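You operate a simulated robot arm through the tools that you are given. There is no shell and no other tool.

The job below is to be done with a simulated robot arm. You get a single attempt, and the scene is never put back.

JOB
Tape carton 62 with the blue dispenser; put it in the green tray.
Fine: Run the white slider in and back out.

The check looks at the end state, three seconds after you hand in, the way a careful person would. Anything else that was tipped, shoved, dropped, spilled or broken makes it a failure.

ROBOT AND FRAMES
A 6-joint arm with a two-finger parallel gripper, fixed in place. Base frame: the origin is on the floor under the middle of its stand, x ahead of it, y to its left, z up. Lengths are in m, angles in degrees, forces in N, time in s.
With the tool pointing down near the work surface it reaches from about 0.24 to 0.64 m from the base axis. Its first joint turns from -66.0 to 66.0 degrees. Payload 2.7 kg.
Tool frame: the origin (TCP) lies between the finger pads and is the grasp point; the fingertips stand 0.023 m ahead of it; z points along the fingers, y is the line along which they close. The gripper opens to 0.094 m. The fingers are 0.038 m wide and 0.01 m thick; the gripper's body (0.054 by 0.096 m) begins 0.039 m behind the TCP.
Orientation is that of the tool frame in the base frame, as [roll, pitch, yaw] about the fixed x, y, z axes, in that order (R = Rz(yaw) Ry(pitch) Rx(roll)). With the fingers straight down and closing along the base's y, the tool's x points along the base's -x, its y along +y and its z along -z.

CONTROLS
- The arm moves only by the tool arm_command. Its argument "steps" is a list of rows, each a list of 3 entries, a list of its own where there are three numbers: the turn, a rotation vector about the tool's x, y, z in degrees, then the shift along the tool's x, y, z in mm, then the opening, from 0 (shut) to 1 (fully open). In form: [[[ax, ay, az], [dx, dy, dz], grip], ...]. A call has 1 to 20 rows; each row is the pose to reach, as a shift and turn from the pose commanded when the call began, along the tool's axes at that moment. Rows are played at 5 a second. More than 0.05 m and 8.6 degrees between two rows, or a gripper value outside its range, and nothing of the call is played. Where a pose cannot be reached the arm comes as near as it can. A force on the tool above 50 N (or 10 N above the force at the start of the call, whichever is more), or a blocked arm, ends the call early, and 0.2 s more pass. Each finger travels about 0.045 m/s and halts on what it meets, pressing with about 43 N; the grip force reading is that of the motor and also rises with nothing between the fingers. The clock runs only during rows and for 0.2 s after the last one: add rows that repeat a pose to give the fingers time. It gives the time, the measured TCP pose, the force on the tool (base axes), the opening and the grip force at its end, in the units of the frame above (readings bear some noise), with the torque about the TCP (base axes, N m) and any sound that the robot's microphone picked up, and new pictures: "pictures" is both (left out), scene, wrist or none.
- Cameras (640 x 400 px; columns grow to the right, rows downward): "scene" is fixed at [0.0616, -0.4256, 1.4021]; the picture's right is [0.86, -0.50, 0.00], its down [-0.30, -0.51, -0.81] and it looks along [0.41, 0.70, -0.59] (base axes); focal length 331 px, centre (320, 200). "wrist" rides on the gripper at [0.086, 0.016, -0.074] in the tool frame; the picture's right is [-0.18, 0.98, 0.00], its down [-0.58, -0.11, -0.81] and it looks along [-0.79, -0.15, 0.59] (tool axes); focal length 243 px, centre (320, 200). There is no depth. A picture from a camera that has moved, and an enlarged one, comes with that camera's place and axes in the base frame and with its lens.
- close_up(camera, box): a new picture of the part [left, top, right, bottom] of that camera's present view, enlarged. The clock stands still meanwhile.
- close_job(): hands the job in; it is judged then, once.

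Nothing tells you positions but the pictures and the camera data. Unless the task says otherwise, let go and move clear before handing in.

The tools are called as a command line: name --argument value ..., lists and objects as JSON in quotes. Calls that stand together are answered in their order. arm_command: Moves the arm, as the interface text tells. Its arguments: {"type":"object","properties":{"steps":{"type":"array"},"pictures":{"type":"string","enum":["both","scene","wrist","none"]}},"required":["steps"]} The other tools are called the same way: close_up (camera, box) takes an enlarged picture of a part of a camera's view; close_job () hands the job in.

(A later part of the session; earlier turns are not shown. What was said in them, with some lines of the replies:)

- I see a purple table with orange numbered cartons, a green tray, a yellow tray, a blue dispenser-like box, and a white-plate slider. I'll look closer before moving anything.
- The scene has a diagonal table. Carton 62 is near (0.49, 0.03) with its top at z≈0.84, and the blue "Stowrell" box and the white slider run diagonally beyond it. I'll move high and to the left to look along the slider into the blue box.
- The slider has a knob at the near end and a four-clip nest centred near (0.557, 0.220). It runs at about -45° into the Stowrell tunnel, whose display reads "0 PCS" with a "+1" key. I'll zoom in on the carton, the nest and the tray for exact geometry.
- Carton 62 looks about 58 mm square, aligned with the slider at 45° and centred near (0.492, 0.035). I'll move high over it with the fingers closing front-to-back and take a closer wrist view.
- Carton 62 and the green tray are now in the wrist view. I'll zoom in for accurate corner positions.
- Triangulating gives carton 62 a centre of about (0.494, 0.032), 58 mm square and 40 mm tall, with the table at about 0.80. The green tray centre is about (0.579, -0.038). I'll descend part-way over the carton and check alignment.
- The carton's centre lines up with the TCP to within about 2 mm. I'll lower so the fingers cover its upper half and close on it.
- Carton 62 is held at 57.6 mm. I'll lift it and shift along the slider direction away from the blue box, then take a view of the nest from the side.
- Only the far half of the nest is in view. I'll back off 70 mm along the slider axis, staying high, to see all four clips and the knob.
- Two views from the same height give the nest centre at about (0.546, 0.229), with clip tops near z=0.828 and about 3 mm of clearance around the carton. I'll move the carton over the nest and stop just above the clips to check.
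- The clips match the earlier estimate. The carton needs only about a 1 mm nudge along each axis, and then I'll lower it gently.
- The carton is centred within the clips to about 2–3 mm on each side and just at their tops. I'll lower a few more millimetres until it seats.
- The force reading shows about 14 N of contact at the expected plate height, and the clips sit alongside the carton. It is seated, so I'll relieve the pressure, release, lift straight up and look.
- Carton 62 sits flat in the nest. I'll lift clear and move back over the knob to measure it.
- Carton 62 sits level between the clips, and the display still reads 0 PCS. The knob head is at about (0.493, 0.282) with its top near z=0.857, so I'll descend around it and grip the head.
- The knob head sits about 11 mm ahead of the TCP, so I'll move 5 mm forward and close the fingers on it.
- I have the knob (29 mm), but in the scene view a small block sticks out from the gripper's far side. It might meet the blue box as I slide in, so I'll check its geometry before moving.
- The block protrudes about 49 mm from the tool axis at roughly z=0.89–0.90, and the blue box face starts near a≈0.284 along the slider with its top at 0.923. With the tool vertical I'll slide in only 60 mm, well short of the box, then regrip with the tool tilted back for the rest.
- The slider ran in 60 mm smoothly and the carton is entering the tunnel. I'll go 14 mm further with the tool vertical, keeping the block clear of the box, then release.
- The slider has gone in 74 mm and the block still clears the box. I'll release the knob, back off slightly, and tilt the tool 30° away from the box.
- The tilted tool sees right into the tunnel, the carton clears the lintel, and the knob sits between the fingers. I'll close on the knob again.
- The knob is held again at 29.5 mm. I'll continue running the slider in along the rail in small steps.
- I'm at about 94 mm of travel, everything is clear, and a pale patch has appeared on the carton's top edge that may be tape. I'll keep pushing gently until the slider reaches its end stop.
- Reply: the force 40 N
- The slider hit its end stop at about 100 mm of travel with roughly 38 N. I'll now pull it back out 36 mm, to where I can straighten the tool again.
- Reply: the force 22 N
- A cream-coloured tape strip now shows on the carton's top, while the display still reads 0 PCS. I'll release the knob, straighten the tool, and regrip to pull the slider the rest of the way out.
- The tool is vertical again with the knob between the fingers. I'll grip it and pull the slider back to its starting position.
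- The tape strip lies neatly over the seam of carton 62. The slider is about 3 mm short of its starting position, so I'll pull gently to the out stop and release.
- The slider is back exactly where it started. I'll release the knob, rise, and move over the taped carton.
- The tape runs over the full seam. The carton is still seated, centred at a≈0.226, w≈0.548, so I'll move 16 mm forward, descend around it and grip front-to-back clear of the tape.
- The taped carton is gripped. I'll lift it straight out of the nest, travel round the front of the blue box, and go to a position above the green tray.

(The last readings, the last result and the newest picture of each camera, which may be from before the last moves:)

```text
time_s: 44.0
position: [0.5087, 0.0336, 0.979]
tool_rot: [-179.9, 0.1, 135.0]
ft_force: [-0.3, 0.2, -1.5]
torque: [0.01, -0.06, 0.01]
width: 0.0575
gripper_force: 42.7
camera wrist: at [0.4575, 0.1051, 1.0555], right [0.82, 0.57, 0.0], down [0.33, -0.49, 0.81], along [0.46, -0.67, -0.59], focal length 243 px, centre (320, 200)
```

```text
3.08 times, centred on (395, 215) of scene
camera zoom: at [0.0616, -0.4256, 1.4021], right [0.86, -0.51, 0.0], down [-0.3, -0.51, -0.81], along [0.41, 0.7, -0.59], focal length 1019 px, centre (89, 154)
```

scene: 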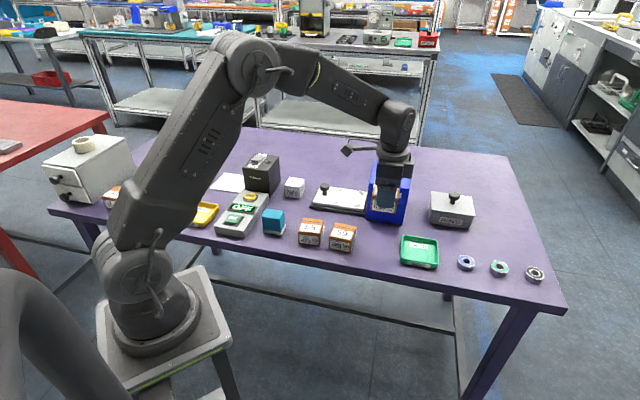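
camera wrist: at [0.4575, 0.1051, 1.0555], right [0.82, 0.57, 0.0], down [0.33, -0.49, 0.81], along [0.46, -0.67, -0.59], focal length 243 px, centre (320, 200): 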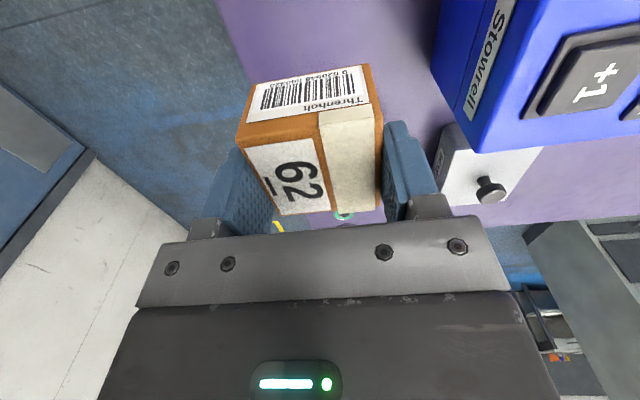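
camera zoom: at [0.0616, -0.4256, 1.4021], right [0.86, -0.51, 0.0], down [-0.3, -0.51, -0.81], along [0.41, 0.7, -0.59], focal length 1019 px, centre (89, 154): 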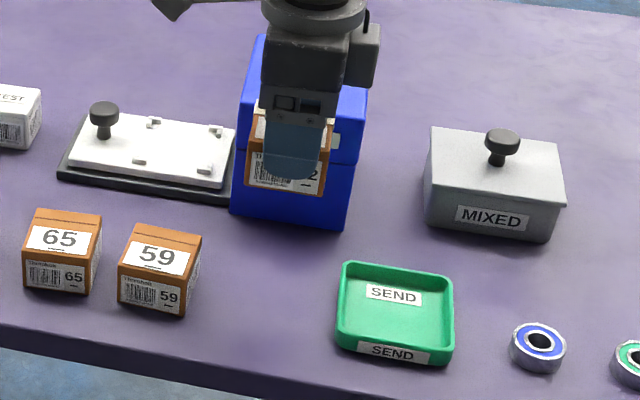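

The path is clear and the tray is just ahead. I'll move over its centre and lower part-way to check alignment.

arm_command --steps '[[[0, 0, 0], [-35, 0, 0], 0.5], [[0, 0, 0], [-70, 0, 0], 0.5], [[0, 0, 0], [-100.5, 0, 0], 0.5], [[0, 0, 0], [-100.5, 0, 25], 0.5], [[0, 0, 0], [-100.5, 0, 55], 0.5], [[0, 0, 0], [-100.5, 0, 55], 0.5]]'

close_up --camera "wrist" --box '[200, 0, 440, 150]'

close_up --camera "scene" --box '[360, 170, 480, 280]'

```text
time_s: 45.4
position: [0.5797, -0.0364, 0.9253]
tool_rot: [180.0, 0.0, 135.0]
ft_force: [0.4, -0.2, -1.6]
torque: [0.01, -0.02, 0.03]
width: 0.0575
gripper_force: 42.8
camera wrist: at [0.5288, 0.0357, 1.0008], right [0.82, 0.57, 0.0], down [0.33, -0.49, 0.81], along [0.46, -0.67, -0.59], focal length 243 px, centre (320, 200)
```

scene: 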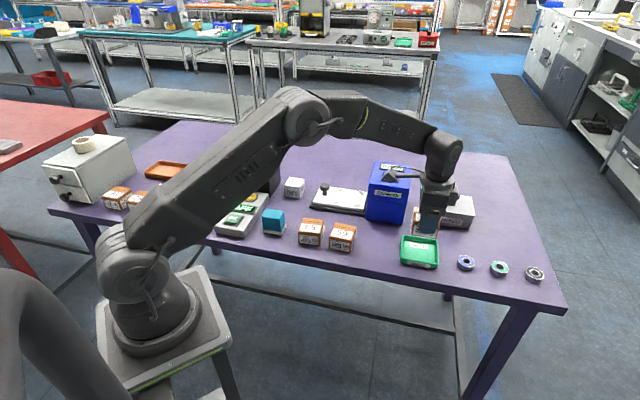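
wrist: 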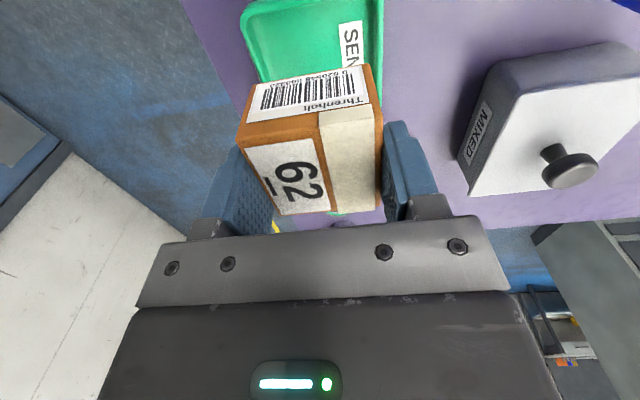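

```text
2.67 times, centred on (320, 75) of wrist
camera zoom: at [0.5288, 0.0357, 1.0008], right [0.82, 0.57, 0.0], down [0.33, -0.49, 0.81], along [0.46, -0.67, -0.59], focal length 647 px, centre (320, 533)
```

zoom: 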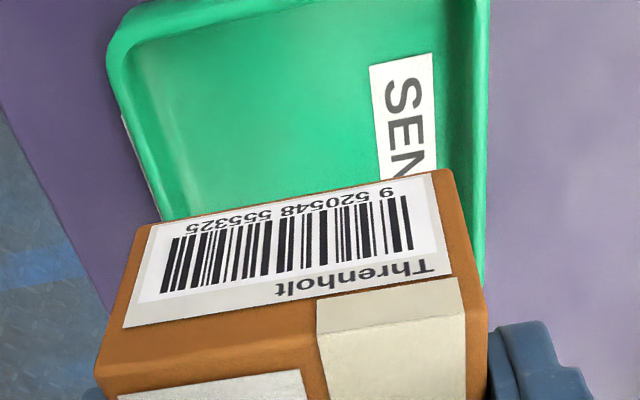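

```text
3.64 times, centred on (420, 225) of scene
camera zoom: at [0.0616, -0.4256, 1.4021], right [0.86, -0.5, 0.0], down [-0.3, -0.51, -0.81], along [0.41, 0.7, -0.59], focal length 1204 px, centre (-44, 109)
```

zoom: 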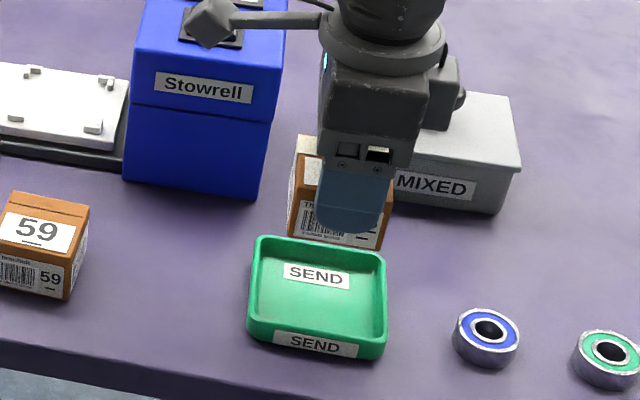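

The carton is centred over the tray in both directions with about 10 mm to spare. I'll lower it to just above the tray floor.

arm_command --steps '[[[0, 0, 0], [0, 0, 20], 0.5], [[0, 0, 0], [0, 0, 40], 0.5], [[0, 0, 0], [0, 0, 58], 0.5], [[0, 0, 0], [0, 0, 68], 0.5], [[0, 0, 0], [0, 0, 72], 0.5], [[0, 0, 0], [0, 0, 72], 0.5]]'

close_up --camera "wrist" --box '[200, 0, 440, 150]'

close_up --camera "scene" --box '[370, 190, 470, 280]'

```text
time_s: 46.8
position: [0.5801, -0.0358, 0.8535]
tool_rot: [180.0, 0.0, 135.0]
ft_force: [0.1, -0.8, -1.4]
torque: [-0.04, -0.02, 0.0]
width: 0.0576
gripper_force: 43.2
camera wrist: at [0.5287, 0.0346, 0.929], right [0.83, 0.56, 0.0], down [0.33, -0.49, 0.81], along [0.46, -0.67, -0.59], focal length 243 px, centre (320, 200)
```

scene: 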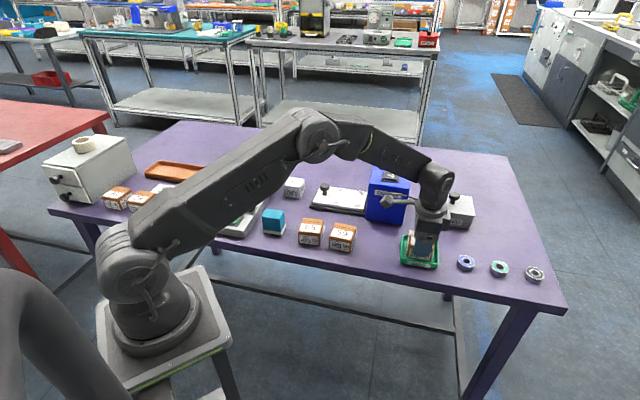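
wrist: 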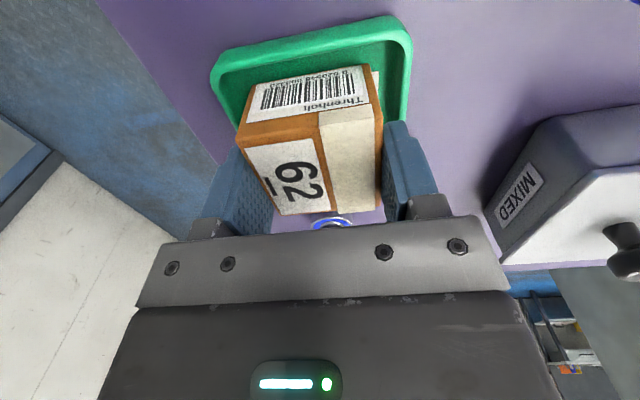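

```text
2.67 times, centred on (320, 75) of wrist
camera zoom: at [0.5287, 0.0346, 0.929], right [0.83, 0.56, 0.0], down [0.33, -0.49, 0.81], along [0.46, -0.67, -0.59], focal length 647 px, centre (320, 533)
```

zoom: 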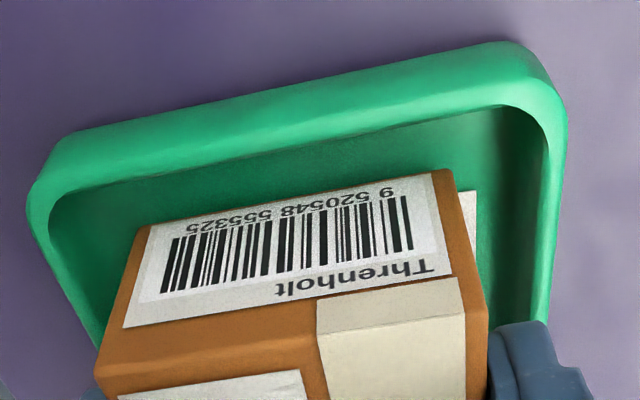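

```text
4.44 times, centred on (420, 235) of scene
camera zoom: at [0.0616, -0.4256, 1.4021], right [0.86, -0.5, 0.0], down [-0.3, -0.51, -0.81], along [0.41, 0.7, -0.59], focal length 1471 px, centre (-124, 44)
```

zoom: 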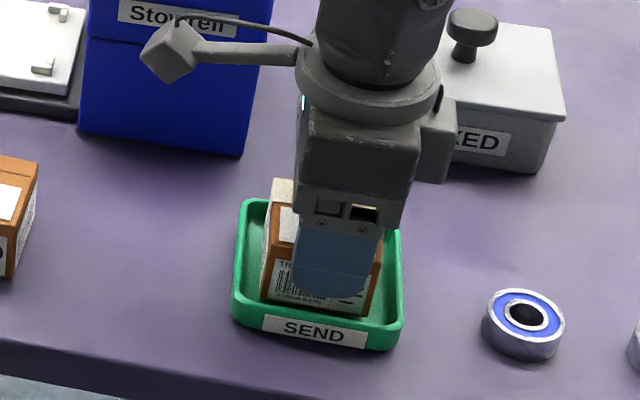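

The carton is inside the tray walls with even gaps. I'll lower the last few millimetres until I feel contact.

arm_command --steps '[[[0, 0, 0], [0, 0, 1], 0.5], [[0, 0, 0], [0, 0, 2], 0.5], [[0, 0, 0], [0, 0, 3], 0.5], [[0, 0, 0], [0, 0, 4], 0.5], [[0, 0, 0], [0, 0, 4], 0.5]]' --pictures "none"

```text
time_s: 48.0
position: [0.5796, -0.035, 0.8489]
tool_rot: [180.0, 0.1, 134.9]
ft_force: [1.3, -0.1, -1.4]
torque: [0.0, 0.0, 0.02]
width: 0.0575
gripper_force: 43.3
```

There's no contact yet at z≈0.849, so I'll go down a little further in 1 mm steps.

arm_command --steps '[[[0, 0, 0], [0, 0, 1], 0.5], [[0, 0, 0], [0, 0, 1.5], 0.5], [[0, 0, 0], [0, 0, 1.5], 0.5]]' --pictures "none"

```text
time_s: 48.8
position: [0.5797, -0.0354, 0.8491]
tool_rot: [-180.0, 0.0, 135.1]
ft_force: [-0.7, 0.2, 2.4]
torque: [0.03, 0.07, 0.01]
width: 0.0577
gripper_force: 43.3
```

Contact is registered (weight off the tool). I'll open the fingers modestly and lift straight up.

arm_command --steps '[[[0, 0, 0], [0, 0, 0], 0.62], [[0, 0, 0], [0, 0, 0], 0.7], [[0, 0, 0], [0, 0, 0], 0.7], [[0, 0, 0], [0, 0, 0], 0.7]]'

close_up --camera "scene" --box '[370, 190, 470, 280]'

```text
time_s: 49.8
position: [0.579, -0.0364, 0.8466]
tool_rot: [180.0, 0.0, 135.0]
ft_force: [-0.1, 0.4, -0.1]
torque: [0.01, 0.02, 0.02]
width: 0.0658
gripper_force: 0.0
camera wrist: at [0.5288, 0.0348, 0.9234], right [0.82, 0.57, 0.0], down [0.33, -0.49, 0.81], along [0.46, -0.67, -0.59], focal length 243 px, centre (320, 200)
```

scene: 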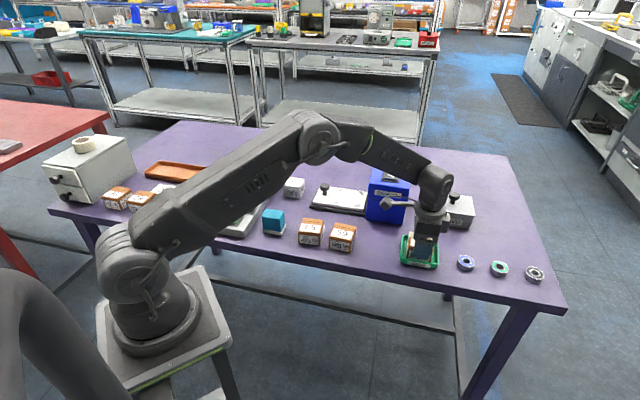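
wrist: 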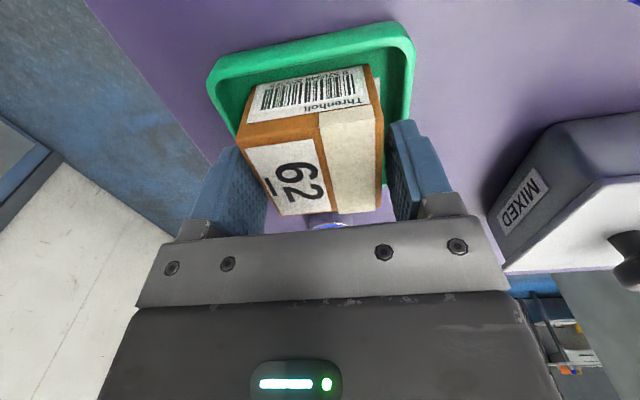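

```text
4.44 times, centred on (420, 235) of scene
camera zoom: at [0.0616, -0.4256, 1.4021], right [0.86, -0.5, 0.0], down [-0.3, -0.51, -0.81], along [0.41, 0.7, -0.59], focal length 1471 px, centre (-124, 44)
```

zoom: 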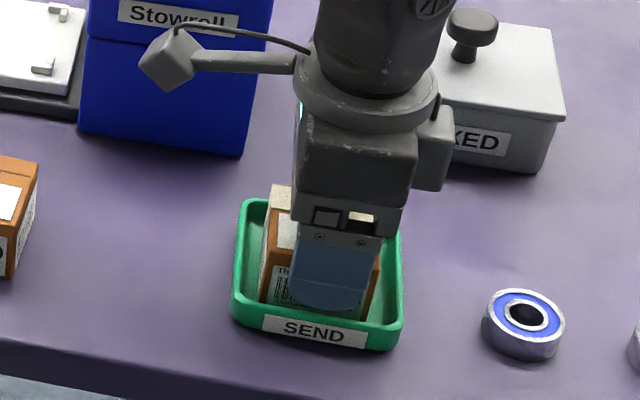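

The fingers are open and the carton stays put in the tray. I'll lift straight up and clear to a high position, then inspect the result.

arm_command --steps '[[[0, 0, 0], [0, 0, -15], 0.7], [[0, 0, 0], [0, 0, -40], 0.7], [[0, 0, 0], [0, 0, -80], 0.8], [[0, 0, 0], [0, 0, -120], 1], [[0, 0, 0], [30, 0, -150], 1], [[0, 0, 0], [75, 0, -160], 1], [[0, 0, 0], [120, -20, -170], 1], [[0, 0, 0], [150, -50, -170], 1], [[0, 0, 0], [150, -50, -170], 1]]'

close_up --camera "scene" --box '[370, 210, 470, 280]'

close_up --camera "scene" --box '[270, 140, 430, 260]'

close_up --camera "scene" --box '[90, 140, 310, 260]'

```text
refused: row 7 steps farther than a row can; nothing moved
```

```text
5.71 times, centred on (420, 245) of scene
camera zoom: at [0.0616, -0.4256, 1.4021], right [0.86, -0.5, 0.0], down [-0.3, -0.51, -0.81], along [0.41, 0.7, -0.59], focal length 1892 px, centre (-251, -57)
```

zoom: 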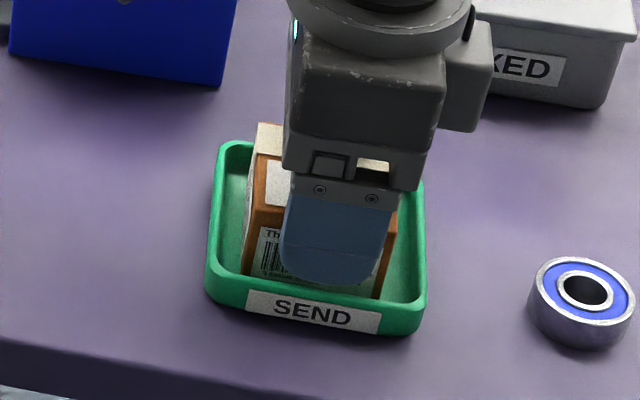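

```text
3.33 times, centred on (350, 200) of scene
camera zoom: at [0.0616, -0.4256, 1.4021], right [0.86, -0.5, 0.0], down [-0.3, -0.51, -0.81], along [0.41, 0.7, -0.59], focal length 1103 px, centre (220, 200)
```

zoom: 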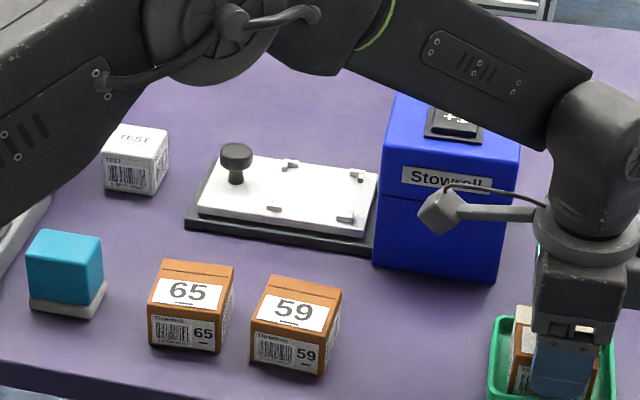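

```text
2.91 times, centred on (200, 200) of scene
camera zoom: at [0.0616, -0.4256, 1.4021], right [0.86, -0.5, 0.0], down [-0.3, -0.51, -0.81], along [0.41, 0.7, -0.59], focal length 963 px, centre (669, 200)
```

zoom: 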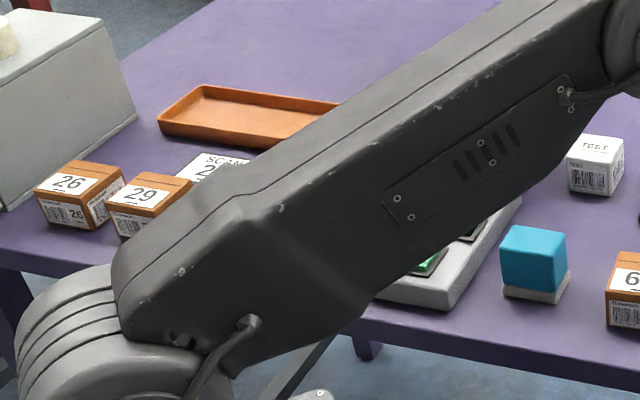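

That call was refused because one row stepped too far, so nothing moved. I'll resend the lift with smaller steps.

arm_command --steps '[[[0, 0, 0], [0, 0, -15], 0.7], [[0, 0, 0], [0, 0, -40], 0.7], [[0, 0, 0], [0, 0, -75], 0.8], [[0, 0, 0], [0, 0, -110], 1], [[0, 0, 0], [20, 0, -145], 1], [[0, 0, 0], [50, 0, -165], 1], [[0, 0, 0], [85, 0, -180], 1], [[0, 0, 0], [120, 0, -190], 1], [[0, 0, 0], [150, -20, -190], 1], [[0, 0, 0], [150, -20, -190], 1]]'

close_up --camera "scene" --box '[370, 210, 470, 280]'

close_up --camera "scene" --box '[270, 140, 430, 260]'

close_up --camera "wrist" --box '[220, 0, 460, 220]'

```text
time_s: 52.0
position: [0.4601, 0.0556, 1.0366]
tool_rot: [180.0, 0.1, 135.0]
ft_force: [0.5, 0.2, -0.4]
torque: [0.01, 0.01, -0.01]
width: 0.0939
gripper_force: 0.1
camera wrist: at [0.4084, 0.1266, 1.1129], right [0.83, 0.56, 0.0], down [0.33, -0.49, 0.81], along [0.46, -0.67, -0.59], focal length 243 px, centre (320, 200)
```

scene: 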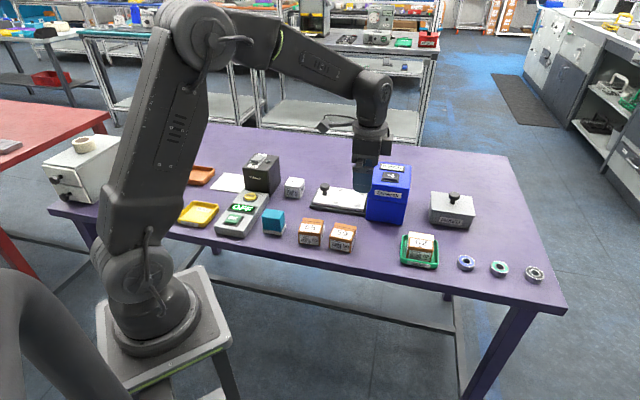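
wrist: 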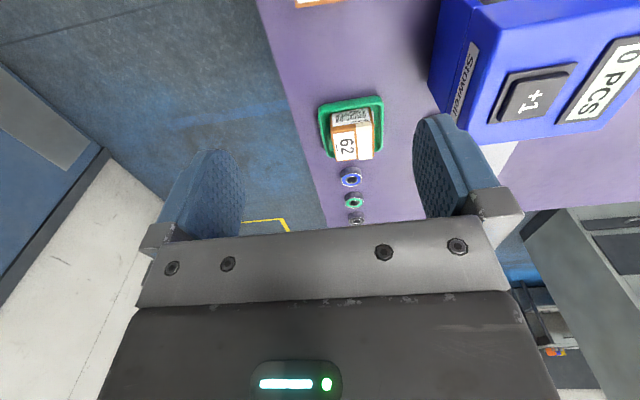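

```text
5.71 times, centred on (420, 245) of scene
camera zoom: at [0.0616, -0.4256, 1.4021], right [0.86, -0.5, 0.0], down [-0.3, -0.51, -0.81], along [0.41, 0.7, -0.59], focal length 1892 px, centre (-251, -57)
```

zoom: 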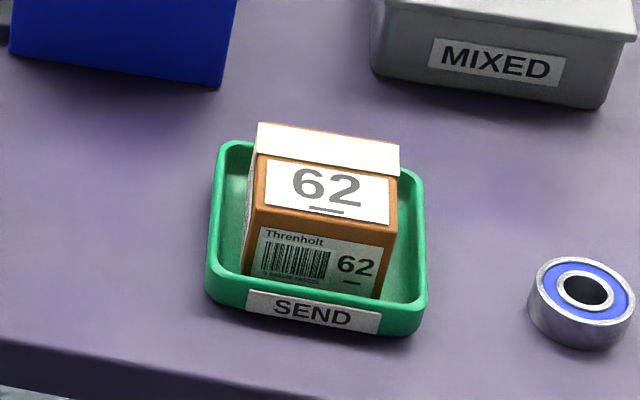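

```text
3.33 times, centred on (350, 200) of scene
camera zoom: at [0.0616, -0.4256, 1.4021], right [0.86, -0.5, 0.0], down [-0.3, -0.51, -0.81], along [0.41, 0.7, -0.59], focal length 1103 px, centre (220, 200)
```

zoom: 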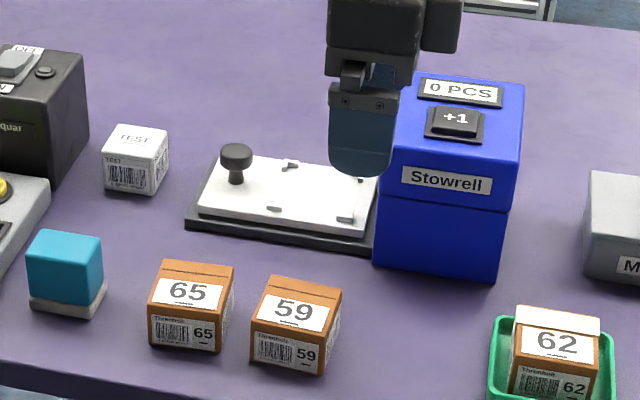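

```text
1.82 times, centred on (340, 110) of wrist
camera zoom: at [0.4084, 0.1266, 1.1129], right [0.83, 0.56, 0.0], down [0.33, -0.49, 0.81], along [0.46, -0.67, -0.59], focal length 441 px, centre (284, 364)
```

zoom: 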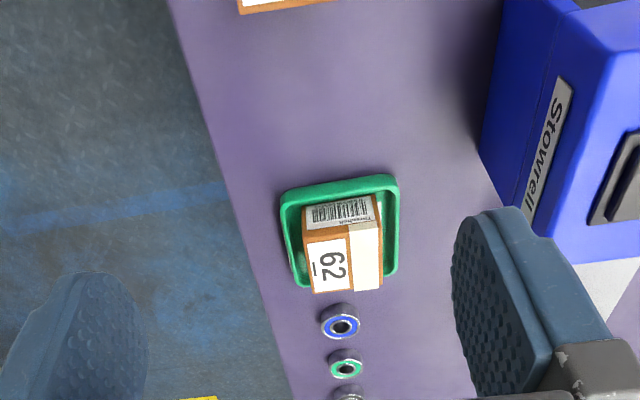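

Carton 62 is taped over its seam and sits flat in the green SEND tray. The slider is back out at its starting position, everything else is where it was, and the arm is clear. The "+1" tally key wasn't part of the job, so I left it alone and am handing in.

close_job

```text
The job is handed in.
```

Carton 62 is taped and sitting flat in the green SEND tray. I ran the white slider all the way in to its end stop and back out to where it started, and the tape strip lies over the carton's seam.

Nothing else on the table was moved or tipped as far as the final pictures show, and the arm finished open and clear.

The blue dispenser still reads "0 PCS". I took its "+1" key as a manual tally that the job didn't ask for, so I didn't press it.
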